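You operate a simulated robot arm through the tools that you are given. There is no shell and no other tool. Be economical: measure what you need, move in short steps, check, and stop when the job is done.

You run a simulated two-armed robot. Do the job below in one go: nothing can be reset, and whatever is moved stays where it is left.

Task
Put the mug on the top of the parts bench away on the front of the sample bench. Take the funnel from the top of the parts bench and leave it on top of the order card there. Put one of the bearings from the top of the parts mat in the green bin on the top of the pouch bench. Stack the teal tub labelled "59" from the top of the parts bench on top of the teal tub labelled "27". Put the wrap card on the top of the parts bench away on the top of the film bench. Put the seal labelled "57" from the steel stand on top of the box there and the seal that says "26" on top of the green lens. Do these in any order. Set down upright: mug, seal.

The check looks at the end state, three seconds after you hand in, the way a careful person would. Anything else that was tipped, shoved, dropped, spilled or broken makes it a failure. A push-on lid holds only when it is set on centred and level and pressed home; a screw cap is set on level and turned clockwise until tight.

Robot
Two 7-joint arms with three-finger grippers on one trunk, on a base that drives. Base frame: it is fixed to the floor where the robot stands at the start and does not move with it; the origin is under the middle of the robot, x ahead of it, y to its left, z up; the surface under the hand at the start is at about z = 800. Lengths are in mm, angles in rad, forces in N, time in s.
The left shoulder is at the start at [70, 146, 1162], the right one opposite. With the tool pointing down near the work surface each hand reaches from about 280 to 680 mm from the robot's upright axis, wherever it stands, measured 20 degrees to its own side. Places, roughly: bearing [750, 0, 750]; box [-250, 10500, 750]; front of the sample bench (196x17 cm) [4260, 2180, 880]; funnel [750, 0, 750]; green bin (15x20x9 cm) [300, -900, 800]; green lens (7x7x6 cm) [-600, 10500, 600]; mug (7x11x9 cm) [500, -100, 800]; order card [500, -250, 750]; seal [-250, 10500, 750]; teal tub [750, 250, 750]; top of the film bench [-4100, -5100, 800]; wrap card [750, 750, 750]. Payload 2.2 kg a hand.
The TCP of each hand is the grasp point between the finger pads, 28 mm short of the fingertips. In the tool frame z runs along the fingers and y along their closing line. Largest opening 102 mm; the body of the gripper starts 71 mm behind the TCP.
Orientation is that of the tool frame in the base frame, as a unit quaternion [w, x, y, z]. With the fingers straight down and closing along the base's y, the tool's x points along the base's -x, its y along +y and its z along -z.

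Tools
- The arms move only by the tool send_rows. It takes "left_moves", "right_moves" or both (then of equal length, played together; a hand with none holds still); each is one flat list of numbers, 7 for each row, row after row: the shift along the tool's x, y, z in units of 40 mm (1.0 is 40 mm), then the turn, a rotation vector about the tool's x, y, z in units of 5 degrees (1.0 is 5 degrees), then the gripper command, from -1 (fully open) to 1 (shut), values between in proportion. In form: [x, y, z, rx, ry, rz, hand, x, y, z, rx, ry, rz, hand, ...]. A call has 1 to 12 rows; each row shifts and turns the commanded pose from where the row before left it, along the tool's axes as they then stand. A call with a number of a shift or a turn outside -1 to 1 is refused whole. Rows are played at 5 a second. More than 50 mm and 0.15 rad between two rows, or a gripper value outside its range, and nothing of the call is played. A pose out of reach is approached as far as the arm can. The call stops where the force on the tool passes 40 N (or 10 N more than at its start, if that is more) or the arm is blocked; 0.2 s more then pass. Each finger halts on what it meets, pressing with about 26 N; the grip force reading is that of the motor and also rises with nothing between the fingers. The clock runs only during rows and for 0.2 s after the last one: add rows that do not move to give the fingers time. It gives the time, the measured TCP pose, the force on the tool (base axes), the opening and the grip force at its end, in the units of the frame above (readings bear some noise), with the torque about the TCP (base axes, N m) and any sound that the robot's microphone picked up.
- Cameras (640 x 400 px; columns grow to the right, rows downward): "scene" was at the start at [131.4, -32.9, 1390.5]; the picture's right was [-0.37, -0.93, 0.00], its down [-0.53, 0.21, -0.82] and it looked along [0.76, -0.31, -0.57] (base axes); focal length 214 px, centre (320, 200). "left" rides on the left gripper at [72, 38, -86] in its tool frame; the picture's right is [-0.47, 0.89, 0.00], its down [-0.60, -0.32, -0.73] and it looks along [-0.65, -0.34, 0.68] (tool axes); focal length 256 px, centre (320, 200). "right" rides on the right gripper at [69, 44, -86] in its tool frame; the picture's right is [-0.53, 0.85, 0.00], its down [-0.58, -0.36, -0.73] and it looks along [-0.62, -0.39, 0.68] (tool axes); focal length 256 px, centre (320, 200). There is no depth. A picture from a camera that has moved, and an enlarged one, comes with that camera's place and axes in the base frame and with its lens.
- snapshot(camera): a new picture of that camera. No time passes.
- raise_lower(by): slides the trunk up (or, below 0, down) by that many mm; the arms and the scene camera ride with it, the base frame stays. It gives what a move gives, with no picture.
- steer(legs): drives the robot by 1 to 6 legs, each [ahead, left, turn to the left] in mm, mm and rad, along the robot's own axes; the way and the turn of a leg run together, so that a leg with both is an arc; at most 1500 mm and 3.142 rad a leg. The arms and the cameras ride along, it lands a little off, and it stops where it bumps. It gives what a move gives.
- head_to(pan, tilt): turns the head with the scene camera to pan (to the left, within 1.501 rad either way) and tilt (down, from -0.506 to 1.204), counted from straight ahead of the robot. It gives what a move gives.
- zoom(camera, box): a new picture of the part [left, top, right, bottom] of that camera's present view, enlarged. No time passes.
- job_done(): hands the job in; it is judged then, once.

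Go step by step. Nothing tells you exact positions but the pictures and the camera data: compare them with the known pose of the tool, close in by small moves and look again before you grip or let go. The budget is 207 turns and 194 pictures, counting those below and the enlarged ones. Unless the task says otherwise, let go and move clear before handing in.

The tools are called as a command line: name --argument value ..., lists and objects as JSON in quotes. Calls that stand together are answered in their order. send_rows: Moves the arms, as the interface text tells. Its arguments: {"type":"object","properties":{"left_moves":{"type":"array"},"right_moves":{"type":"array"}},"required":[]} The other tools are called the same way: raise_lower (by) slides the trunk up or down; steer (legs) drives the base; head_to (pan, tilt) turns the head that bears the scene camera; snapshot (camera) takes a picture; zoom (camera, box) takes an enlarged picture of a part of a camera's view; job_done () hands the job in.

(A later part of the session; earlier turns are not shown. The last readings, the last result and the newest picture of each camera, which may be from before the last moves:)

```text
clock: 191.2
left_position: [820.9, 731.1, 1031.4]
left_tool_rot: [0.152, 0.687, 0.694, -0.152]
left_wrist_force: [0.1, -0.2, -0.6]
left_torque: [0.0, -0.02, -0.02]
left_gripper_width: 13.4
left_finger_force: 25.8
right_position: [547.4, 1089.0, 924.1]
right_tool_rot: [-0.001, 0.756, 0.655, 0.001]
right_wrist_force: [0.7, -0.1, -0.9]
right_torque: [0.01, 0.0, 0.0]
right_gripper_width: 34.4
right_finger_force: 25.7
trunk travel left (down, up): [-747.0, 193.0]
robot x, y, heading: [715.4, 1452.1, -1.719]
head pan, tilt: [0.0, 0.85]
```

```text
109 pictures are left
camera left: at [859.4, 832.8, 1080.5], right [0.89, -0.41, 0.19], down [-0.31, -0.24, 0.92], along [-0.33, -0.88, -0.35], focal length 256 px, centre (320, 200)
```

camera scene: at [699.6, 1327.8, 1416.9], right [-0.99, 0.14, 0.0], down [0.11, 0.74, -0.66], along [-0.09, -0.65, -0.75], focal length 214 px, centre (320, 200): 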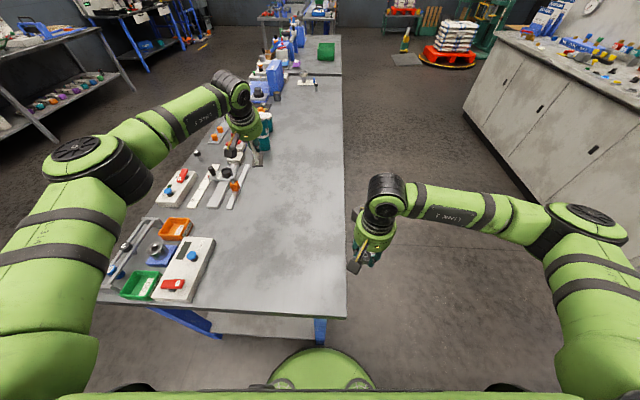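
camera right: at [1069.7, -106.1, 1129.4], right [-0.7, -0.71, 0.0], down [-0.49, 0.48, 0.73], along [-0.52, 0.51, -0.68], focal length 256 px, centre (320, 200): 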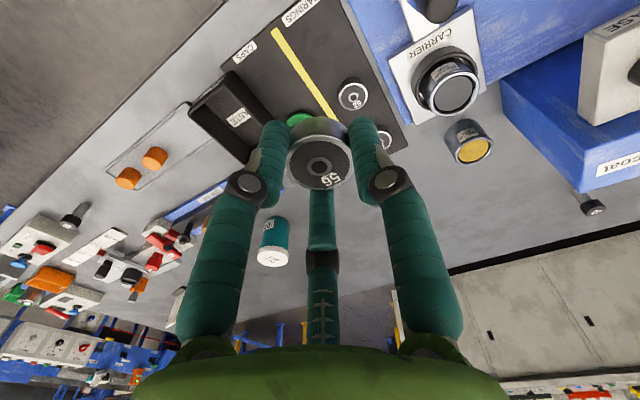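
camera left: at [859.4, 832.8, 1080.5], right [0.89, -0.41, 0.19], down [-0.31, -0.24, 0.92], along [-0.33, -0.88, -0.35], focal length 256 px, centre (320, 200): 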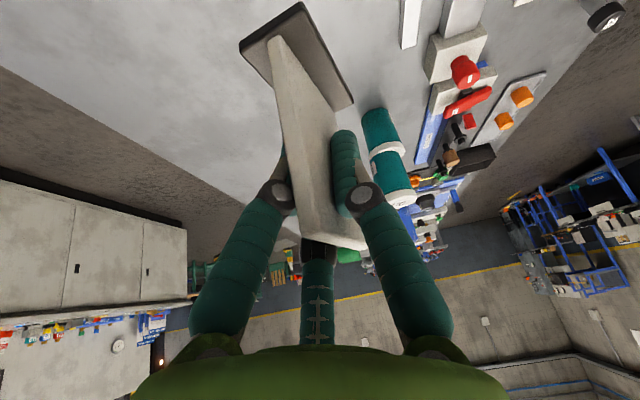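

The sign is held. I draw the hand back, raise the trunk, and drive round to the near side of the pouch bench.

send_rows --left_moves '[0.82, 0, -0.38, 0, 0, 0, 1, 0.82, 0, -0.38, 0, 0, 0, 1, 0.82, 0, -0.38, 0, 0, 0, 1, 0.82, 0, -0.38, 0, 0, 0, 1, 0.82, 0, -0.38, 0, 0, 0, 1, 0, 0, 0, 0, 0, 0, 1]'

raise_lower --by 100

steer --legs '[[-40, -800, 0], [1400, 0, 0]]'

head_to --pan 0.2 --tilt 0.5

snapshot --camera "scene"

```text
clock: 192.6
left_position: [819.4, 911.1, 1033.2]
left_tool_rot: [0.152, 0.687, 0.694, -0.152]
left_wrist_force: [0.1, 0.2, 0.2]
left_torque: [-0.01, -0.02, 0.0]
left_gripper_width: 13.3
left_finger_force: 25.6
right_position: [547.0, 1089.3, 923.6]
right_tool_rot: [0.0, 0.756, 0.654, 0.0]
right_wrist_force: [0.1, 0.7, 0.3]
right_torque: [0.01, -0.02, 0.01]
right_gripper_width: 34.3
right_finger_force: 26.1
trunk travel left (down, up): [-747.0, 193.0]
robot x, y, heading: [719.7, 1457.5, -1.711]
head pan, tilt: [0.0, 0.85]
```

```text
clock: 193.9
left_position: [818.1, 913.0, 1132.6]
left_tool_rot: [0.151, 0.687, 0.694, -0.152]
left_wrist_force: [-0.4, -0.1, -0.2]
left_torque: [-0.03, 0.02, 0.01]
left_gripper_width: 13.5
left_finger_force: 26.1
right_position: [547.5, 1089.4, 1023.0]
right_tool_rot: [0.0, 0.756, 0.655, -0.001]
right_wrist_force: [0.3, -0.4, -1.1]
right_torque: [0.02, 0.01, -0.02]
right_gripper_width: 34.4
right_finger_force: 26.1
trunk travel left (down, up): [-847.0, 93.0]
robot x, y, heading: [715.7, 1456.8, -1.71]
head pan, tilt: [0.0, 0.85]
```

```text
clock: 204.8
left_position: [-191.4, -327.7, 1133.2]
left_tool_rot: [0.151, 0.694, 0.687, -0.154]
left_wrist_force: [0.3, 0.1, -0.6]
left_torque: [0.0, 0.0, -0.03]
left_gripper_width: 13.5
left_finger_force: 26.6
right_position: [-460.5, -145.4, 1024.6]
right_tool_rot: [0.0, 0.762, 0.647, 0.0]
right_wrist_force: [-0.3, 0.7, -0.9]
right_torque: [0.0, 0.06, 0.02]
right_gripper_width: 34.4
right_finger_force: 25.5
trunk travel left (down, up): [-847.0, 93.0]
robot x, y, heading: [-283.6, 216.9, -1.728]
head pan, tilt: [0.0, 0.85]
```

```text
clock: 205.6
left_position: [-193.0, -327.5, 1132.6]
left_tool_rot: [0.149, 0.694, 0.687, -0.154]
left_wrist_force: [-0.5, -0.2, -0.8]
left_torque: [0.01, 0.0, 0.0]
left_gripper_width: 13.4
left_finger_force: 26.0
right_position: [-460.2, -145.4, 1023.4]
right_tool_rot: [-0.001, 0.761, 0.648, 0.0]
right_wrist_force: [0.2, 0.8, 0.1]
right_torque: [-0.02, 0.03, -0.01]
right_gripper_width: 34.4
right_finger_force: 25.7
trunk travel left (down, up): [-847.0, 93.0]
robot x, y, heading: [-283.5, 214.9, -1.732]
head pan, tilt: [0.201, 0.499]
```

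```text
108 pictures are left
camera scene: at [-288.0, 76.6, 1546.8], right [-1.0, -0.04, 0.0], down [-0.02, 0.48, -0.88], along [0.03, -0.88, -0.48], focal length 214 px, centre (320, 200)
```

scene: 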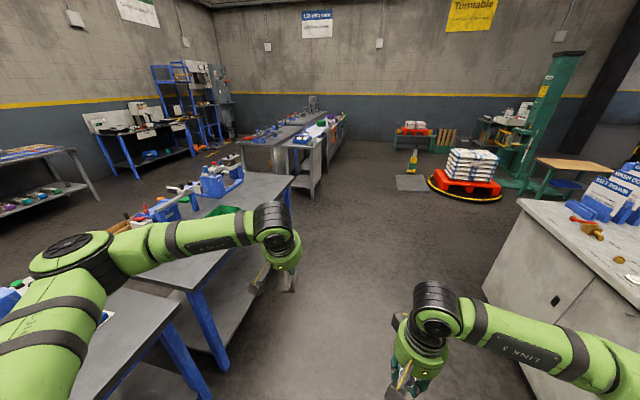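

Way is clear. Drive on and turn to face the green bin.

steer --legs '[[960, 269, 0], [0, 0, 1.53]]'

head_to --pan -0.3 --tilt 0.85

snapshot --camera "scene"

```text
clock: 214.5
left_position: [367.9, -727.7, 1133.7]
left_tool_rot: [0.215, 0.046, 0.976, -0.012]
left_wrist_force: [1.1, 0.4, -0.2]
left_torque: [-0.01, 0.01, 0.03]
left_gripper_width: 13.5
left_finger_force: 26.0
right_position: [163.7, -980.3, 1023.1]
right_tool_rot: [0.0, 0.123, 0.992, 0.0]
right_wrist_force: [-0.7, -0.2, -0.8]
right_torque: [0.02, 0.03, -0.02]
right_gripper_width: 34.4
right_finger_force: 25.8
trunk travel left (down, up): [-847.0, 93.0]
robot x, y, heading: [-181.4, -773.4, -0.246]
head pan, tilt: [0.201, 0.499]
```

```text
clock: 215.4
left_position: [368.4, -726.6, 1133.8]
left_tool_rot: [0.214, 0.046, 0.976, -0.012]
left_wrist_force: [0.6, 0.1, 1.0]
left_torque: [0.01, -0.02, 0.0]
left_gripper_width: 13.4
left_finger_force: 26.2
right_position: [164.6, -978.2, 1023.7]
right_tool_rot: [0.0, 0.122, 0.993, 0.0]
right_wrist_force: [0.2, 1.2, -0.8]
right_torque: [-0.01, 0.03, 0.02]
right_gripper_width: 34.5
right_finger_force: 26.8
trunk travel left (down, up): [-847.0, 93.0]
robot x, y, heading: [-181.5, -771.5, -0.243]
head pan, tilt: [-0.3, 0.85]
```

```text
107 pictures are left
camera scene: at [-66.6, -824.4, 1517.0], right [-0.52, -0.86, 0.0], down [-0.64, 0.39, -0.66], along [0.57, -0.34, -0.75], focal length 214 px, centre (320, 200)
```

scene: 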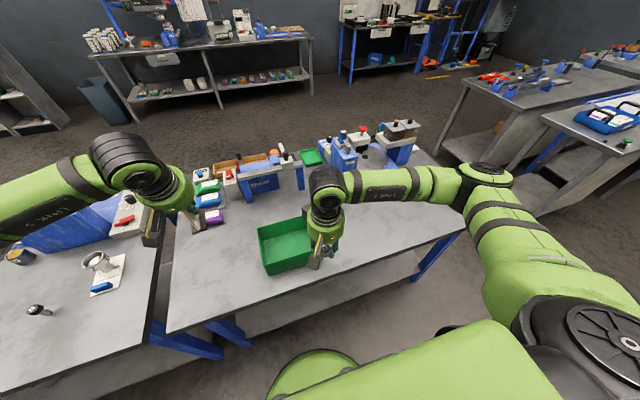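

The green bin's centre is at about (312,-911). Move the right hand over it.

send_rows --right_moves '[-0.775, 0.63, 0, 0, 0, 0, 1, -0.775, 0.63, 0, 0, 0, 0, 1, -0.775, 0.63, 0, 0, 0, 0, 1, -0.775, 0.63, 0, 0, 0, 0, 1, 0, 0, 0, 0, 0, 0, 1]'

snapshot --camera "right"

zoom --camera "scene" --box '[200, 150, 380, 300]'

```text
clock: 216.6
left_position: [368.2, -726.6, 1133.1]
left_tool_rot: [0.214, 0.046, 0.976, -0.012]
left_wrist_force: [0.6, 0.3, -0.2]
left_torque: [0.01, -0.01, -0.01]
left_gripper_width: 13.3
left_finger_force: 26.0
right_position: [309.1, -911.6, 1024.2]
right_tool_rot: [0.0, 0.122, 0.993, 0.001]
right_wrist_force: [0.5, 0.0, -1.5]
right_torque: [0.02, -0.03, 0.01]
right_gripper_width: 34.2
right_finger_force: 25.3
trunk travel left (down, up): [-847.0, 93.0]
robot x, y, heading: [-180.6, -770.0, -0.241]
head pan, tilt: [-0.3, 0.85]
```

```text
106 pictures are left
camera right: at [252.2, -853.4, 1108.8], right [0.72, 0.69, 0.0], down [0.47, -0.49, 0.73], along [0.51, -0.53, -0.68], focal length 256 px, centre (320, 200)
```

right: 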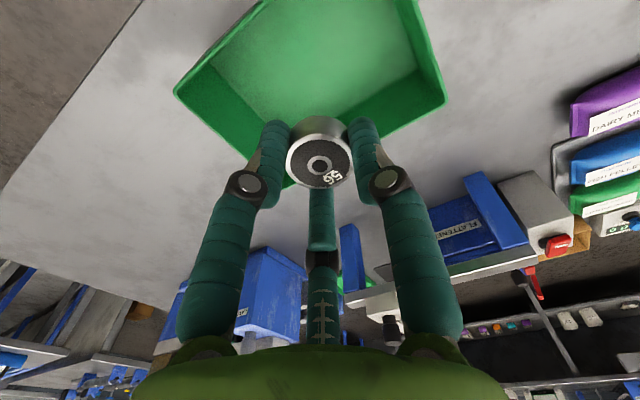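

```text
2.67 times, centred on (290, 225) of scene
camera zoom: at [-67.1, -825.0, 1517.0], right [-0.52, -0.86, 0.0], down [-0.64, 0.39, -0.66], along [0.56, -0.34, -0.75], focal length 572 px, centre (400, 133)
```

zoom: 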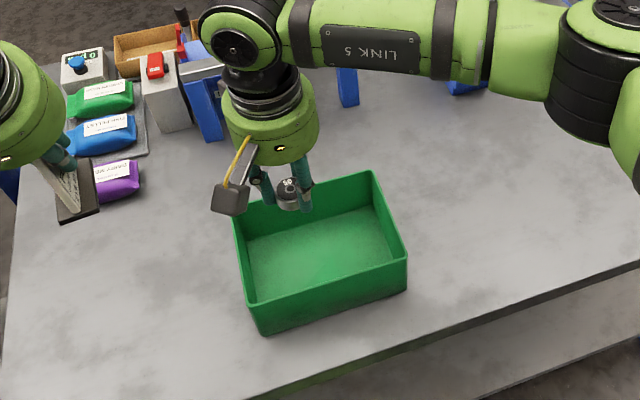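

Bin centre is about (320,-932). Correct, then lower the bearing into it.

send_rows --right_moves '[-0.4, -0.44, 0, 0, 0, 0, 1, 0, 0, 0.88, 0, 0, 0, 1, 0, 0, 0.88, 0, 0, 0, 1, 0, 0, 0.88, 0, 0, 0, 1, 0, 0, 0.5, 0, 0, 0, 1, 0, 0, 0, 0, 0, 0, 1]'

snapshot --camera "right"

zoom --camera "scene" --box '[200, 150, 380, 300]'

```text
clock: 218.0
left_position: [369.1, -726.7, 1133.4]
left_tool_rot: [0.214, 0.045, 0.976, -0.012]
left_wrist_force: [-1.1, -0.1, 0.3]
left_torque: [-0.03, 0.02, 0.03]
left_gripper_width: 13.6
left_finger_force: 26.3
right_position: [320.8, -930.8, 897.9]
right_tool_rot: [-0.001, 0.121, 0.993, -0.001]
right_wrist_force: [-0.7, -0.4, 0.1]
right_torque: [-0.01, 0.01, 0.01]
right_gripper_width: 34.0
right_finger_force: 25.9
trunk travel left (down, up): [-847.0, 93.0]
robot x, y, heading: [-183.5, -773.1, -0.243]
head pan, tilt: [-0.3, 0.85]
```

```text
104 pictures are left
camera right: at [264.7, -872.4, 983.8], right [0.72, 0.69, 0.0], down [0.47, -0.49, 0.73], along [0.51, -0.53, -0.68], focal length 256 px, centre (320, 200)
```

right: 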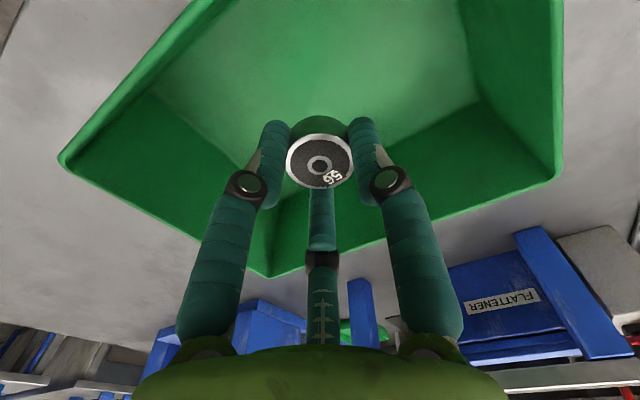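

```text
2.67 times, centred on (290, 225) of scene
camera zoom: at [-66.9, -824.4, 1517.0], right [-0.52, -0.86, 0.0], down [-0.64, 0.39, -0.66], along [0.56, -0.34, -0.75], focal length 572 px, centre (400, 133)
```

zoom: 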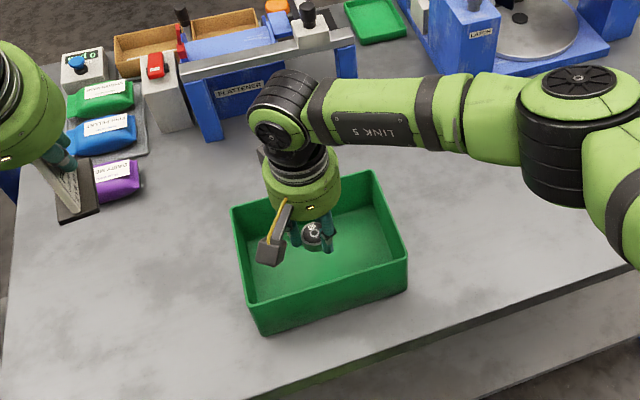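

Inside the bin's outline. Lower 50 mm more and release.

send_rows --right_moves '[0, 0, 0.7, 0, 0, 0, 1, 0, 0, 0.6, 0, 0, 0, 1, 0, 0, 0, 0, 0, 0, 1, 0, 0, 0, 0, 0, 0, 0.1, 0, 0, 0, 0, 0, 0, 0, 0, 0, 0, 0, 0, 0, 0, 0, 0, -1, 0, 0, 0, 0, 0, 0, -1, 0, 0, 0, 0, 0, 0, -1, 0, 0, 0, 0, 0, 0, -1, 0, 0, 0, 0]'

snapshot --camera "right"

```text
clock: 220.2
left_position: [366.5, -726.2, 1133.0]
left_tool_rot: [0.216, 0.046, 0.975, -0.012]
left_wrist_force: [0.3, -0.1, -1.5]
left_torque: [0.0, -0.01, -0.02]
left_gripper_width: 13.4
left_finger_force: 26.4
right_position: [319.4, -931.2, 1006.2]
right_tool_rot: [0.0, 0.123, 0.992, 0.0]
right_wrist_force: [0.2, 0.4, 0.1]
right_torque: [0.02, -0.02, -0.02]
right_gripper_width: 51.2
right_finger_force: 0.0
trunk travel left (down, up): [-847.0, 93.0]
robot x, y, heading: [-182.5, -771.4, -0.242]
head pan, tilt: [-0.3, 0.85]
```

```text
102 pictures are left
camera right: at [263.0, -873.2, 1091.1], right [0.72, 0.69, 0.0], down [0.47, -0.49, 0.73], along [0.51, -0.53, -0.68], focal length 256 px, centre (320, 200)
```

right: 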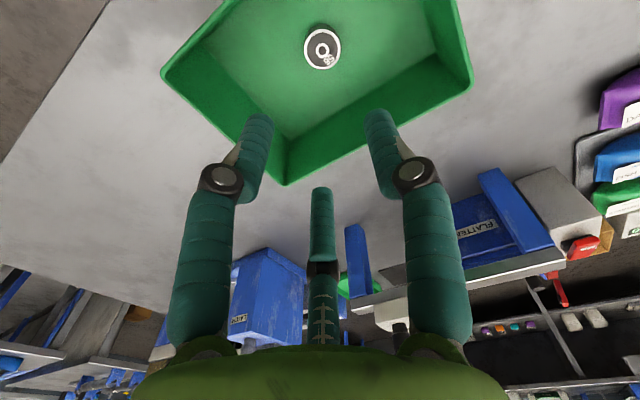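

The bearing lies in the bin. Next the film bench at (-4100,-5100): back off, turn, and look at the way.

steer --legs '[[-300, 0, 0], [0, 0, -1.85]]'

head_to --pan -0.2 --tilt 0.25

snapshot --camera "scene"

```text
clock: 226.7
left_position: [-587.5, -1240.0, 1134.0]
left_tool_rot: [0.119, 0.809, 0.547, -0.179]
left_wrist_force: [-0.3, 0.5, 0.2]
left_torque: [-0.02, 0.0, 0.01]
left_gripper_width: 13.3
left_finger_force: 26.5
right_position: [-771.6, -1134.0, 1005.8]
right_tool_rot: [0.0, 0.869, 0.495, 0.0]
right_wrist_force: [0.0, 0.1, 0.3]
right_torque: [-0.02, -0.04, -0.03]
right_gripper_width: 50.7
right_finger_force: 0.0
trunk travel left (down, up): [-847.0, 93.0]
robot x, y, heading: [-473.5, -701.2, -2.103]
head pan, tilt: [-0.3, 0.85]
```

```text
clock: 227.7
left_position: [-586.3, -1240.0, 1134.0]
left_tool_rot: [0.118, 0.809, 0.547, -0.179]
left_wrist_force: [0.0, 0.2, 0.4]
left_torque: [-0.03, -0.01, -0.02]
left_gripper_width: 13.3
left_finger_force: 26.0
right_position: [-770.6, -1134.1, 1005.4]
right_tool_rot: [0.0, 0.869, 0.496, 0.0]
right_wrist_force: [0.2, -0.4, -0.4]
right_torque: [-0.03, 0.02, -0.02]
right_gripper_width: 51.0
right_finger_force: 0.2
trunk travel left (down, up): [-847.0, 93.0]
robot x, y, heading: [-475.8, -694.5, -2.102]
head pan, tilt: [-0.201, 0.25]
```

```text
101 pictures are left
camera scene: at [-563.1, -810.9, 1570.0], right [-0.74, 0.67, 0.0], down [0.17, 0.18, -0.97], along [-0.65, -0.72, -0.25], focal length 214 px, centre (320, 200)
```

scene: 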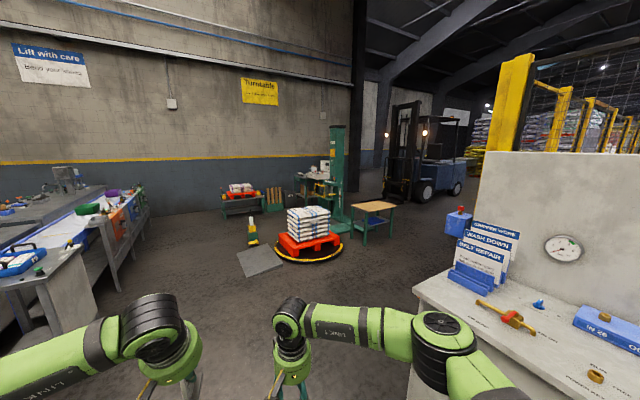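

zoom --camera "scene" --box '[190, 120, 440, 280]'

```text
2.50 times, centred on (315, 200) of scene
camera zoom: at [-563.1, -810.9, 1570.0], right [-0.74, 0.67, 0.0], down [0.17, 0.18, -0.97], along [-0.65, -0.72, -0.25], focal length 536 px, centre (332, 200)
```

zoom: 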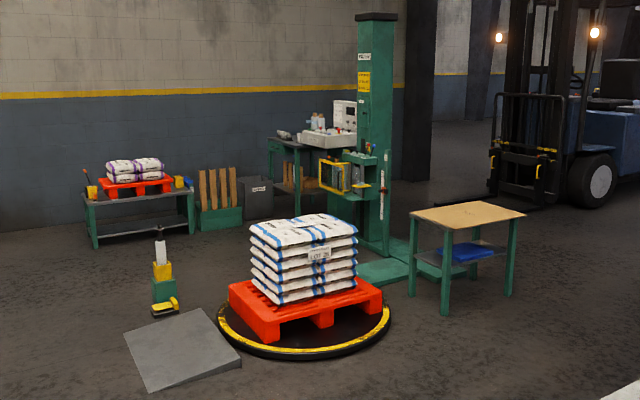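

The film bench lies behind the wrapper mast, facing +x. I route left of the ramp and the caution post, checking half way.

steer --legs '[[770, 175, 0], [770, 175, 0], [1286, 752, 0]]'

snapshot --camera "scene"

```text
clock: 242.7
left_position: [-1047.1, -4210.2, 1133.5]
left_tool_rot: [0.119, 0.81, 0.546, -0.179]
left_wrist_force: [-0.1, 0.0, -0.4]
left_torque: [-0.03, -0.04, -0.02]
left_gripper_width: 13.4
left_finger_force: 25.5
right_position: [-1229.5, -4105.7, 1005.8]
right_tool_rot: [-0.001, 0.869, 0.495, 0.0]
right_wrist_force: [-0.2, -0.4, -0.3]
right_torque: [-0.01, -0.04, -0.01]
right_gripper_width: 51.3
right_finger_force: 0.2
trunk travel left (down, up): [-847.0, 93.0]
robot x, y, heading: [-933.1, -3667.7, -2.113]
head pan, tilt: [-0.201, 0.25]
```

```text
99 pictures are left
camera scene: at [-1021.3, -3782.5, 1570.2], right [-0.74, 0.67, 0.0], down [0.17, 0.18, -0.97], along [-0.65, -0.72, -0.25], focal length 214 px, centre (320, 200)
```

scene: 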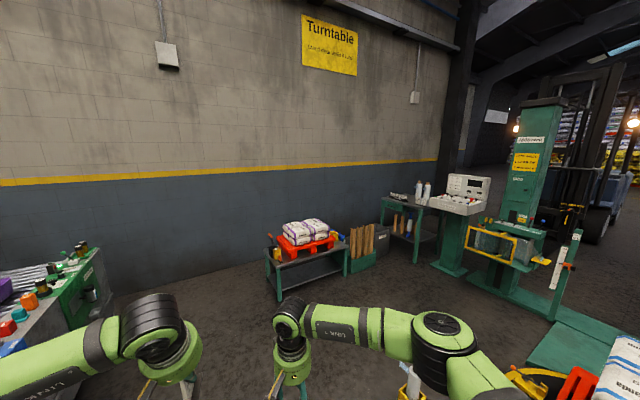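

zoom --camera "scene" --box '[340, 150, 580, 310]'

```text
2.50 times, centred on (460, 230) of scene
camera zoom: at [-1021.3, -3782.5, 1570.2], right [-0.74, 0.67, 0.0], down [0.17, 0.18, -0.97], along [-0.65, -0.72, -0.25], focal length 536 px, centre (-30, 125)
```

zoom: 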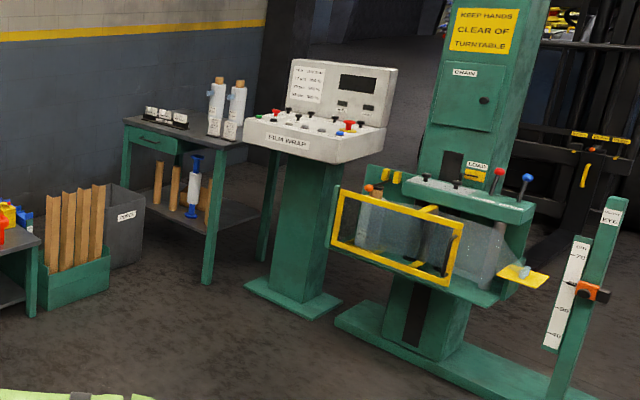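

Film bench's front edge runs from about (-3776,-5483) to (-3608,-4853), with free space near its right front. I drive there between the post and the low table.

steer --legs '[[1099, 292, 0], [636, -1018, 0]]'

snapshot --camera "scene"

```text
clock: 254.2
left_position: [-2546.8, -5364.2, 1132.7]
left_tool_rot: [0.12, 0.805, 0.554, -0.178]
left_wrist_force: [-0.9, -0.2, -1.0]
left_torque: [-0.03, 0.01, 0.0]
left_gripper_width: 13.3
left_finger_force: 26.0
right_position: [-2731.0, -5261.3, 1005.6]
right_tool_rot: [0.0, 0.864, 0.503, -0.001]
right_wrist_force: [0.2, -0.3, -0.2]
right_torque: [0.01, -0.01, -0.03]
right_gripper_width: 51.1
right_finger_force: 0.1
trunk travel left (down, up): [-847.0, 93.0]
robot x, y, heading: [-2441.8, -4825.5, -2.089]
head pan, tilt: [-0.201, 0.25]
```

```text
97 pictures are left
camera scene: at [-2528.7, -4935.8, 1570.1], right [-0.75, 0.66, 0.0], down [0.16, 0.19, -0.97], along [-0.64, -0.73, -0.25], focal length 214 px, centre (320, 200)
```

scene: 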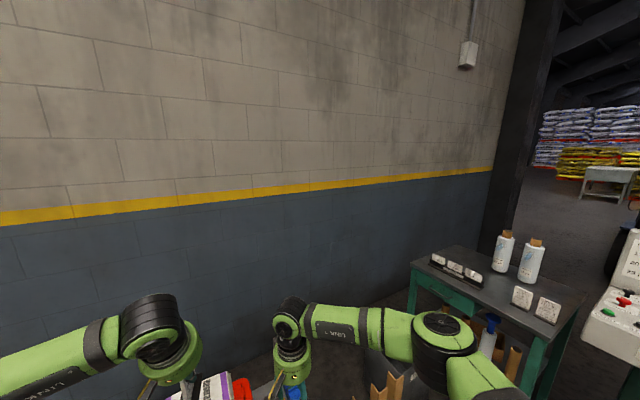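

steer --legs '[[0, 0, -0.95]]'

head_to --pan 0.1 --tilt 0.55

snapshot --camera "scene"

```text
clock: 257.1
left_position: [-2947.1, -5047.1, 1132.5]
left_tool_rot: [0.024, 0.969, 0.118, -0.214]
left_wrist_force: [0.1, 0.0, 0.4]
left_torque: [0.0, -0.03, -0.03]
left_gripper_width: 13.6
left_finger_force: 26.2
right_position: [-2969.0, -4836.4, 1004.6]
right_tool_rot: [0.0, 0.999, 0.046, -0.001]
right_wrist_force: [-0.5, 0.2, 0.7]
right_torque: [-0.03, 0.0, -0.03]
right_gripper_width: 50.8
right_finger_force: 0.1
trunk travel left (down, up): [-847.0, 93.0]
robot x, y, heading: [-2445.9, -4820.8, -3.051]
head pan, tilt: [-0.201, 0.25]
```

```text
clock: 257.9
left_position: [-2946.5, -5047.3, 1133.0]
left_tool_rot: [0.024, 0.969, 0.118, -0.213]
left_wrist_force: [-0.2, -0.1, -0.8]
left_torque: [-0.02, -0.01, 0.01]
left_gripper_width: 13.4
left_finger_force: 26.1
right_position: [-2969.2, -4837.2, 1004.9]
right_tool_rot: [0.0, 0.999, 0.045, 0.0]
right_wrist_force: [0.8, 0.6, 0.9]
right_torque: [-0.01, 0.0, -0.05]
right_gripper_width: 50.8
right_finger_force: 0.0
trunk travel left (down, up): [-847.0, 93.0]
robot x, y, heading: [-2445.7, -4821.1, -3.048]
head pan, tilt: [0.099, 0.55]
```

```text
96 pictures are left
camera scene: at [-2581.5, -4843.4, 1542.5], right [-0.19, 0.98, 0.0], down [0.51, 0.1, -0.85], along [-0.84, -0.16, -0.52], focal length 214 px, centre (320, 200)
```

scene: 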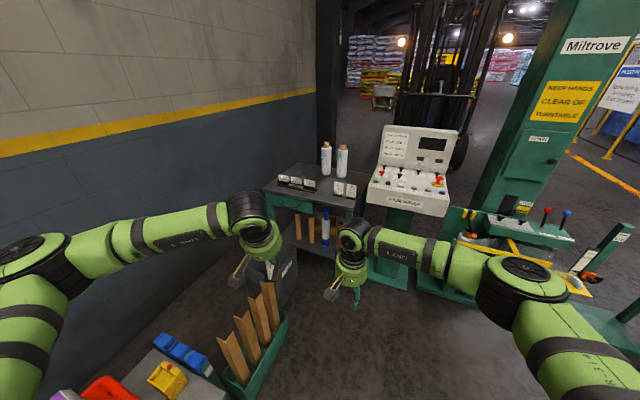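

zoom --camera "scene" --box '[230, 130, 430, 260]'

```text
3.08 times, centred on (330, 195) of scene
camera zoom: at [-2581.5, -4843.4, 1542.5], right [-0.19, 0.98, 0.0], down [0.51, 0.1, -0.85], along [-0.84, -0.16, -0.52], focal length 660 px, centre (289, 215)
```

zoom: 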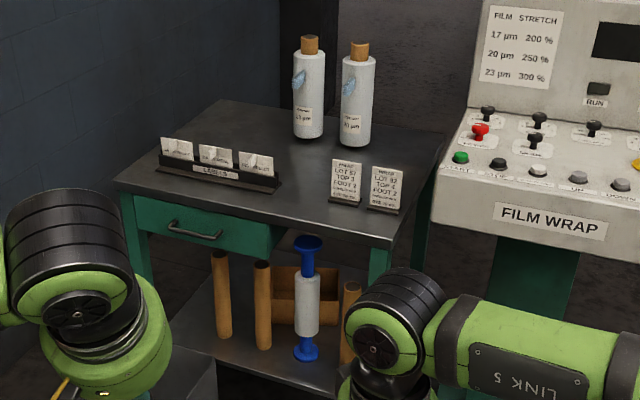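

There is a clear 125 mm gap on the film bench between the labels holder and the two cards. I drive closer in a careful step.

steer --legs '[[720, -58, 0]]'

snapshot --camera "scene"

snapshot --camera "left"

```text
clock: 261.8
left_position: [-3660.5, -5062.1, 1134.9]
left_tool_rot: [0.025, 0.969, 0.124, -0.214]
left_wrist_force: [0.5, -1.3, -0.9]
left_torque: [0.02, 0.02, -0.01]
left_gripper_width: 13.3
left_finger_force: 25.9
right_position: [-3684.8, -4852.3, 1005.5]
right_tool_rot: [-0.001, 0.999, 0.05, -0.001]
right_wrist_force: [0.3, 0.0, 0.1]
right_torque: [-0.05, 0.03, -0.03]
right_gripper_width: 51.2
right_finger_force: 0.0
trunk travel left (down, up): [-847.0, 93.0]
robot x, y, heading: [-3153.1, -4836.0, -3.04]
head pan, tilt: [0.099, 0.55]
```

```text
94 pictures are left
camera scene: at [-3296.2, -4855.4, 1542.5], right [-0.2, 0.98, 0.0], down [0.51, 0.1, -0.85], along [-0.84, -0.17, -0.52], focal length 214 px, centre (320, 200)
```

scene: 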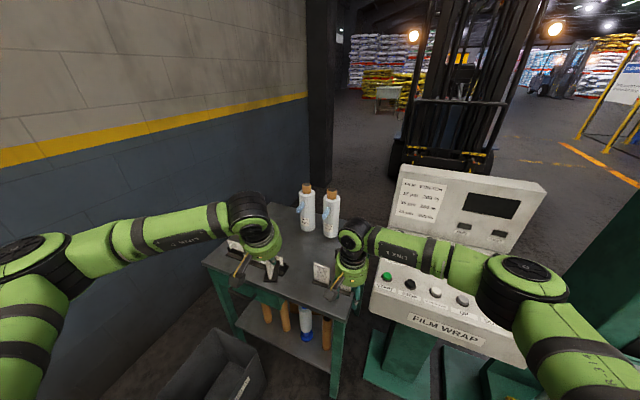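

```text
93 pictures are left
camera left: at [-3552.2, -5073.1, 1182.3], right [-0.19, -0.96, 0.19], down [-0.31, 0.24, 0.92], along [-0.93, 0.11, -0.35], focal length 256 px, centre (320, 200)
```

left: 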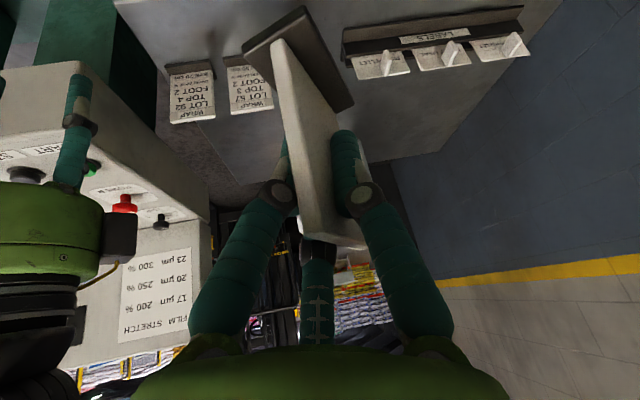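

Reachable from here. I first pull the right hand back clear of the console, then move the left hand with the sign forward and down.

send_rows --right_moves '[0.9, -0.1, -0.4, 0, 0, 0, 0, 0.9, -0.1, -0.4, 0, 0, 0, 0, 0.9, -0.1, -0.4, 0, 0, 0, 0, 0.9, -0.1, -0.4, 0, 0, 0, 0, 0.9, -0.1, -0.4, 0, 0, 0, 0]'

raise_lower --by -100

snapshot --camera "scene"

snapshot --camera "left"

```text
clock: 263.0
left_position: [-3660.6, -5059.9, 1133.9]
left_tool_rot: [0.025, 0.969, 0.122, -0.214]
left_wrist_force: [0.7, 0.4, 0.0]
left_torque: [0.0, 0.01, -0.04]
left_gripper_width: 13.4
left_finger_force: 26.1
right_position: [-3508.4, -4812.5, 1087.1]
right_tool_rot: [0.0, 0.999, 0.05, -0.001]
right_wrist_force: [0.3, 0.3, -0.9]
right_torque: [-0.01, 0.0, 0.01]
right_gripper_width: 51.1
right_finger_force: 0.1
trunk travel left (down, up): [-847.0, 93.0]
robot x, y, heading: [-3162.8, -4832.9, -3.038]
head pan, tilt: [0.099, 0.55]
```

```text
clock: 264.3
left_position: [-3661.5, -5059.1, 1033.0]
left_tool_rot: [0.026, 0.969, 0.122, -0.214]
left_wrist_force: [-0.7, 0.2, -0.2]
left_torque: [0.02, -0.01, 0.01]
left_gripper_width: 13.2
left_finger_force: 25.9
right_position: [-3509.6, -4813.3, 986.1]
right_tool_rot: [-0.001, 0.999, 0.05, 0.0]
right_wrist_force: [-0.4, 0.1, -0.2]
right_torque: [0.0, 0.02, -0.01]
right_gripper_width: 50.8
right_finger_force: 0.1
trunk travel left (down, up): [-747.0, 193.0]
robot x, y, heading: [-3159.3, -4832.1, -3.038]
head pan, tilt: [0.099, 0.55]
```

```text
92 pictures are left
camera scene: at [-3297.3, -4855.5, 1442.4], right [-0.2, 0.98, 0.0], down [0.51, 0.1, -0.85], along [-0.84, -0.17, -0.52], focal length 214 px, centre (320, 200)
```

scene: 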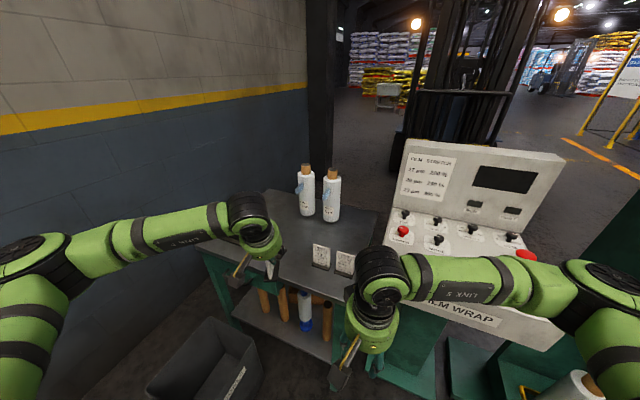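

```text
91 pictures are left
camera left: at [-3553.0, -5073.2, 1082.0], right [-0.19, -0.96, 0.19], down [-0.31, 0.24, 0.92], along [-0.93, 0.11, -0.35], focal length 256 px, centre (320, 200)
```

left: 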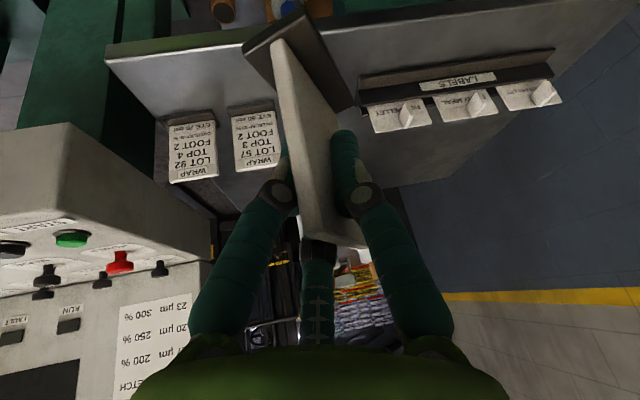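

Target for the sign foot is (-3830,-5061), between holder and card. Move forward above it first.

send_rows --left_moves '[-0.745, -0.197, 0.348, 0, 0, 0, 1, -0.745, -0.197, 0.348, 0, 0, 0, 1, -0.745, -0.197, 0.348, 0, 0, 0, 1, -0.745, -0.197, 0.348, 0, 0, 0, 1, -0.745, -0.197, 0.348, 0, 0, 0, 1, 0, 0, 0, 0, 0, 0, 1]'

snapshot --camera "left"

zoom --camera "scene" --box '[200, 160, 380, 300]'

```text
clock: 265.7
left_position: [-3827.5, -5065.8, 1032.4]
left_tool_rot: [0.025, 0.969, 0.121, -0.214]
left_wrist_force: [0.7, -0.6, -0.2]
left_torque: [0.03, 0.02, 0.0]
left_gripper_width: 13.1
left_finger_force: 25.4
right_position: [-3509.4, -4814.7, 986.1]
right_tool_rot: [0.0, 0.999, 0.049, 0.0]
right_wrist_force: [0.6, 0.3, -0.1]
right_torque: [0.01, 0.02, 0.01]
right_gripper_width: 51.0
right_finger_force: 0.1
trunk travel left (down, up): [-747.0, 193.0]
robot x, y, heading: [-3158.9, -4834.7, -3.037]
head pan, tilt: [0.099, 0.55]
```

```text
90 pictures are left
camera left: at [-3720.5, -5077.0, 1082.0], right [-0.19, -0.96, 0.19], down [-0.31, 0.24, 0.92], along [-0.93, 0.11, -0.35], focal length 256 px, centre (320, 200)
```

left: 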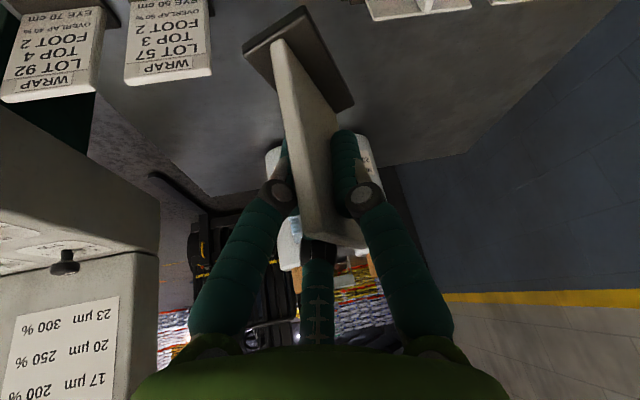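

```text
2.86 times, centred on (290, 230) of scene
camera zoom: at [-3296.7, -4856.1, 1442.5], right [-0.2, 0.98, 0.0], down [0.51, 0.1, -0.85], along [-0.84, -0.17, -0.52], focal length 613 px, centre (406, 114)
```

zoom: 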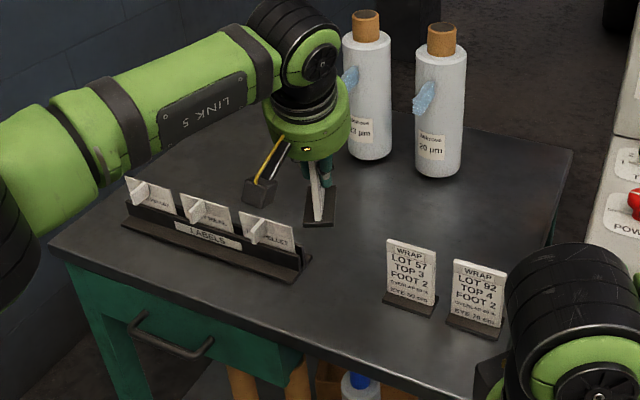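

The landing place is clear. Lower to a few mm above the bench.

send_rows --left_moves '[0.41, 0, 0.872, 0, 0, 0, 1, 0.41, 0, 0.872, 0, 0, 0, 1, 0.41, 0, 0.872, 0, 0, 0, 1, 0.41, 0, 0.872, 0, 0, 0, 1, 0, 0, 0, 0, 0, 0, 1]'

zoom --camera "scene" --box '[200, 160, 380, 300]'

```text
clock: 266.9
left_position: [-3829.5, -5061.6, 879.0]
left_tool_rot: [0.025, 0.969, 0.123, -0.213]
left_wrist_force: [0.1, 0.7, -0.6]
left_torque: [0.01, 0.01, 0.04]
left_gripper_width: 13.4
left_finger_force: 26.3
right_position: [-3509.9, -4813.0, 985.4]
right_tool_rot: [0.0, 0.999, 0.05, 0.0]
right_wrist_force: [0.2, -0.5, -0.4]
right_torque: [-0.06, 0.0, -0.01]
right_gripper_width: 50.9
right_finger_force: 0.1
trunk travel left (down, up): [-747.0, 193.0]
robot x, y, heading: [-3156.9, -4834.2, -3.042]
head pan, tilt: [0.099, 0.55]
```

```text
2.86 times, centred on (290, 230) of scene
camera zoom: at [-3296.9, -4855.5, 1442.5], right [-0.2, 0.98, 0.0], down [0.51, 0.1, -0.85], along [-0.84, -0.17, -0.52], focal length 613 px, centre (406, 114)
```

zoom: 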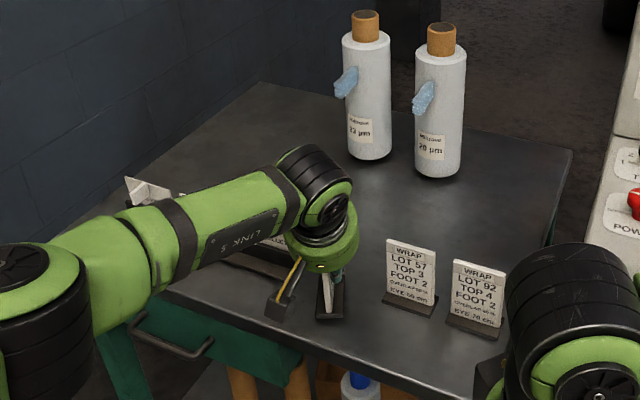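

Lower in 2 mm steps to contact.

send_rows --left_moves '[0.021, 0, 0.045, 0, 0, 0, 1, 0.021, 0, 0.045, 0, 0, 0, 1, 0.021, 0, 0.045, 0, 0, 0, 1, 0, 0, 0, 0, 0, 0, 1]'

send_rows --left_moves '[0.021, 0, 0.045, 0, 0, 0, 1, 0.01, 0, 0.022, 0, 0, 0, 1, 0, 0, 0, 0, 0, 0, 1]'

```text
clock: 267.9
left_position: [-3830.0, -5062.8, 873.8]
left_tool_rot: [0.025, 0.969, 0.124, -0.213]
left_wrist_force: [0.5, 0.1, 0.1]
left_torque: [0.0, -0.03, 0.0]
left_gripper_width: 13.4
left_finger_force: 25.8
right_position: [-3509.6, -4813.2, 986.0]
right_tool_rot: [0.0, 0.999, 0.05, 0.0]
right_wrist_force: [-0.2, 0.0, -1.4]
right_torque: [0.03, -0.02, 0.01]
right_gripper_width: 50.7
right_finger_force: 0.1
trunk travel left (down, up): [-747.0, 193.0]
robot x, y, heading: [-3157.7, -4829.2, -3.039]
head pan, tilt: [0.099, 0.55]
```

```text
clock: 268.7
left_position: [-3829.5, -5061.8, 871.5]
left_tool_rot: [0.026, 0.969, 0.123, -0.214]
left_wrist_force: [-1.1, -0.1, 4.7]
left_torque: [-0.06, -0.12, -0.01]
left_gripper_width: 13.5
left_finger_force: 25.9
right_position: [-3508.5, -4813.4, 986.0]
right_tool_rot: [0.0, 0.999, 0.049, -0.001]
right_wrist_force: [-0.5, -0.4, 0.4]
right_torque: [-0.03, -0.01, -0.02]
right_gripper_width: 51.1
right_finger_force: 0.1
trunk travel left (down, up): [-747.0, 193.0]
robot x, y, heading: [-3160.9, -4833.7, -3.043]
head pan, tilt: [0.099, 0.55]
```

Contact. Open and retreat along the tool axis.

send_rows --left_moves '[0, 0, 0, 0, 0, 0, 0.5, 0, 0, 0, 0, 0, 0, 0.2, 0, 0, 0, 0, 0, 0, 0.1, 0, 0, 0, 0, 0, 0, 0.1, 0, 0, -0.8, 0, 0, 0, 0.1, 0, 0, -1, 0, 0, 0, 0.1, 0, 0, -1, 0, 0, 0, 0.1, 0, 0, -1, 0, 0, 0, 0.1, 0, 0, -1, 0, 0, 0, 0.1, 0, 0, 0, 0, 0, 0, 0.1]'

zoom --camera "scene" --box '[200, 160, 380, 300]'

```text
clock: 270.9
left_position: [-3750.8, -5042.9, 1044.9]
left_tool_rot: [0.025, 0.969, 0.123, -0.213]
left_wrist_force: [0.3, 0.1, -0.1]
left_torque: [0.01, -0.01, -0.03]
left_gripper_width: 46.0
left_finger_force: 0.0
right_position: [-3509.5, -4813.8, 986.5]
right_tool_rot: [-0.001, 0.999, 0.05, 0.001]
right_wrist_force: [0.0, 0.1, 0.0]
right_torque: [0.03, -0.02, 0.02]
right_gripper_width: 50.7
right_finger_force: 0.1
trunk travel left (down, up): [-747.0, 193.0]
robot x, y, heading: [-3161.3, -4833.6, -3.04]
head pan, tilt: [0.099, 0.55]
```

```text
2.86 times, centred on (290, 230) of scene
camera zoom: at [-3298.1, -4855.5, 1442.3], right [-0.2, 0.98, 0.0], down [0.51, 0.1, -0.85], along [-0.84, -0.17, -0.52], focal length 613 px, centre (406, 114)
```

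zoom: 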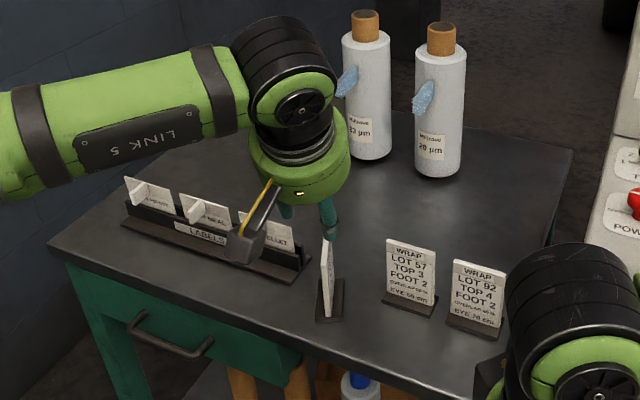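

The wrap card stands on the film bench. I untilt and pull back the left hand, then retrace the way out.

send_rows --left_moves '[0.8, 0, -0.4, 0, 0, 0, 0, 0.8, 0, -0.4, 0, 0, 0, 0, 0.6, 0, -0.4, 0, 1, 0, 0, 0.4, 0, -0.4, 0, 1, 0, 0, 0, 0, 0, 0, 1, 0, 0, 0, 0, 0, 0, 1, 0, 0, 0, 0, 0, 0, 1, 0, 0]'

raise_lower --by 60

steer --legs '[[-712, 29, 0], [-1196, 101, 0]]'

steer --legs '[[0, 0, -1.67]]'

head_to --pan 0.0 --tilt 0.3

snapshot --camera "scene"

```text
clock: 272.5
left_position: [-3633.7, -5012.7, 1059.3]
left_tool_rot: [-0.002, 0.992, 0.125, 0.002]
left_wrist_force: [0.5, 0.3, -0.5]
left_torque: [0.02, -0.01, 0.01]
left_gripper_width: 51.0
left_finger_force: 0.1
right_position: [-3509.2, -4812.8, 985.9]
right_tool_rot: [0.0, 0.999, 0.049, -0.001]
right_wrist_force: [0.0, -0.3, -0.6]
right_torque: [0.02, -0.01, -0.02]
right_gripper_width: 50.8
right_finger_force: 0.0
trunk travel left (down, up): [-747.0, 193.0]
robot x, y, heading: [-3159.6, -4833.3, -3.039]
head pan, tilt: [0.099, 0.55]
```

```text
clock: 273.5
left_position: [-3634.8, -5012.7, 1119.3]
left_tool_rot: [-0.001, 0.992, 0.125, 0.002]
left_wrist_force: [0.1, 0.4, 0.6]
left_torque: [0.0, 0.0, -0.01]
left_gripper_width: 51.1
left_finger_force: 0.1
right_position: [-3508.6, -4813.5, 1045.9]
right_tool_rot: [0.0, 0.999, 0.05, 0.0]
right_wrist_force: [-0.2, -0.6, 0.5]
right_torque: [0.0, -0.06, -0.01]
right_gripper_width: 51.0
right_finger_force: 0.1
trunk travel left (down, up): [-807.0, 133.0]
robot x, y, heading: [-3157.3, -4835.9, -3.045]
head pan, tilt: [0.099, 0.55]
```

```text
clock: 283.1
left_position: [-1729.1, -4965.1, 1119.1]
left_tool_rot: [-0.002, 0.991, 0.131, 0.002]
left_wrist_force: [0.3, -0.1, -0.6]
left_torque: [-0.04, -0.01, 0.01]
left_gripper_width: 50.8
left_finger_force: 0.0
right_position: [-1605.9, -4764.7, 1047.1]
right_tool_rot: [-0.001, 0.998, 0.057, 0.001]
right_wrist_force: [-0.5, 0.3, -0.8]
right_torque: [0.01, 0.02, 0.0]
right_gripper_width: 51.0
right_finger_force: 0.2
trunk travel left (down, up): [-807.0, 133.0]
robot x, y, heading: [-1256.5, -4776.8, -3.027]
head pan, tilt: [0.099, 0.55]
```

```text
clock: 287.6
left_position: [-1376.5, -4285.7, 1119.0]
left_tool_rot: [0.0, 0.752, -0.659, 0.002]
left_wrist_force: [0.0, -0.1, 0.5]
left_torque: [-0.01, 0.01, -0.01]
left_gripper_width: 50.9
left_finger_force: 0.1
right_position: [-1194.0, -4435.0, 1047.2]
right_tool_rot: [0.001, -0.7, 0.715, 0.0]
right_wrist_force: [-0.4, -0.1, -0.2]
right_torque: [0.02, 0.01, 0.02]
right_gripper_width: 50.8
right_finger_force: 0.0
trunk travel left (down, up): [-807.0, 133.0]
robot x, y, heading: [-1255.1, -4778.4, 1.551]
head pan, tilt: [0.099, 0.55]
```

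```text
clock: 288.4
left_position: [-1377.5, -4285.7, 1119.9]
left_tool_rot: [0.0, 0.752, -0.659, 0.002]
left_wrist_force: [-0.2, -0.2, 1.4]
left_torque: [-0.05, 0.01, 0.02]
left_gripper_width: 51.1
left_finger_force: 0.0
right_position: [-1194.0, -4433.0, 1047.5]
right_tool_rot: [-0.001, -0.699, 0.715, 0.0]
right_wrist_force: [-0.6, -0.2, 0.5]
right_torque: [-0.02, 0.01, -0.04]
right_gripper_width: 51.1
right_finger_force: 0.0
trunk travel left (down, up): [-807.0, 133.0]
robot x, y, heading: [-1254.5, -4778.8, 1.551]
head pan, tilt: [0.0, 0.3]
```

```text
86 pictures are left
camera scene: at [-1252.7, -4635.5, 1525.3], right [1.0, -0.02, 0.0], down [-0.01, -0.3, -0.96], along [0.02, 0.95, -0.3], focal length 214 px, centre (320, 200)
```

scene: 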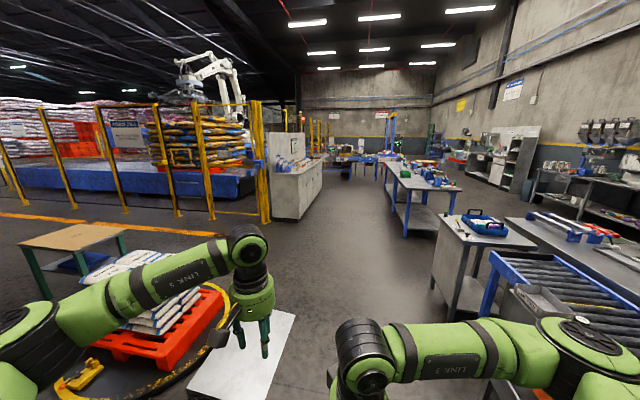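

The way up is clear. Drive to the near side of the benches.

steer --legs '[[1070, -290, 0], [1400, 0, 0], [750, -280, 0], [750, -280, 0], [1400, 0, 0]]'

snapshot --camera "scene"

```text
clock: 314.7
left_position: [-392.4, 1013.4, 1120.2]
left_tool_rot: [-0.001, 0.742, -0.67, 0.002]
left_wrist_force: [-0.1, -0.3, -0.6]
left_torque: [-0.03, 0.01, -0.04]
left_gripper_width: 51.0
left_finger_force: 0.1
right_position: [-212.7, 860.2, 1046.4]
right_tool_rot: [0.0, -0.69, 0.724, 0.001]
right_wrist_force: [0.2, 0.4, 0.5]
right_torque: [-0.01, 0.05, 0.0]
right_gripper_width: 51.0
right_finger_force: 0.1
trunk travel left (down, up): [-807.0, 133.0]
robot x, y, heading: [-283.6, 518.3, 1.524]
head pan, tilt: [0.0, 0.3]
```

```text
85 pictures are left
camera scene: at [-277.7, 659.1, 1525.4], right [1.0, -0.05, 0.0], down [-0.01, -0.29, -0.96], along [0.04, 0.95, -0.3], focal length 214 px, centre (320, 200)
```

scene: 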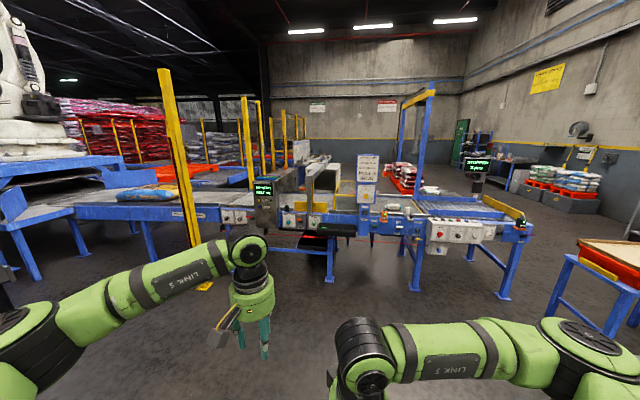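

The conveyor blocks the direct way; I go round the cart again, as before, then on toward +y beyond the conveyor's end.

steer --legs '[[0, 0, -1.54], [533, 962, 0], [760, 0, 0], [480, -195, 0], [520, -285, 0], [780, 300, 0]]'

steer --legs '[[250, 950, 0], [0, 0, 1.57]]'

snapshot --camera "scene"

```text
clock: 337.6
left_position: [3310.5, 1442.2, 1120.7]
left_tool_rot: [-0.001, -0.075, 0.997, -0.003]
left_wrist_force: [-0.7, 0.3, -0.3]
left_torque: [0.01, 0.0, 0.02]
left_gripper_width: 51.0
left_finger_force: 0.1
right_position: [3164.8, 1257.5, 1046.9]
right_tool_rot: [0.001, 0.001, 1.0, 0.0]
right_wrist_force: [0.2, -0.3, -0.3]
right_torque: [-0.01, 0.02, -0.03]
right_gripper_width: 50.6
right_finger_force: 0.0
trunk travel left (down, up): [-807.0, 133.0]
robot x, y, heading: [2819.3, 1311.1, -0.001]
head pan, tilt: [0.0, 0.3]
```

```text
clock: 346.6
left_position: [2955.3, 2768.9, 1120.5]
left_tool_rot: [-0.001, 0.75, -0.661, 0.003]
left_wrist_force: [0.7, 0.2, -1.0]
left_torque: [0.01, 0.0, 0.04]
left_gripper_width: 51.0
left_finger_force: 0.1
right_position: [3137.1, 2618.2, 1046.6]
right_tool_rot: [0.0, -0.699, 0.716, 0.0]
right_wrist_force: [0.0, -0.5, -0.1]
right_torque: [-0.02, 0.0, 0.01]
right_gripper_width: 51.0
right_finger_force: 0.0
trunk travel left (down, up): [-807.0, 133.0]
robot x, y, heading: [3079.1, 2274.9, 1.547]
head pan, tilt: [0.0, 0.3]
```

```text
84 pictures are left
camera scene: at [3078.4, 2416.8, 1525.4], right [1.0, -0.02, 0.0], down [-0.01, -0.3, -0.96], along [0.02, 0.95, -0.3], focal length 214 px, centre (320, 200)
```

scene: 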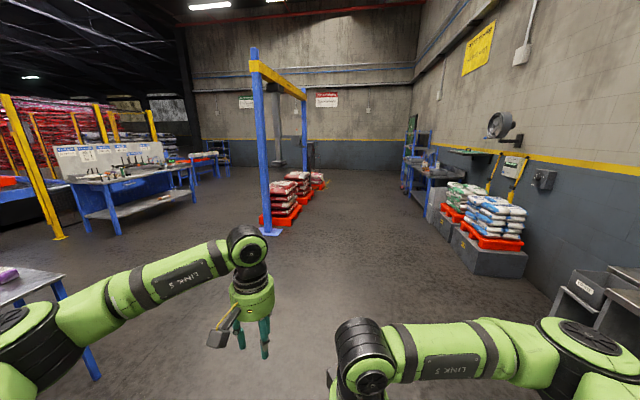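

zoom --camera "scene" --box '[150, 100, 350, 240]'

```text
2.86 times, centred on (250, 170) of scene
camera zoom: at [3078.4, 2416.8, 1525.4], right [1.0, -0.02, 0.0], down [-0.01, -0.3, -0.96], along [0.02, 0.95, -0.3], focal length 613 px, centre (520, 286)
```

zoom: 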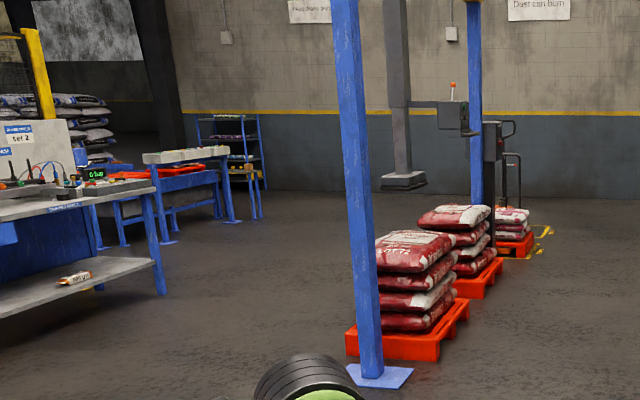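

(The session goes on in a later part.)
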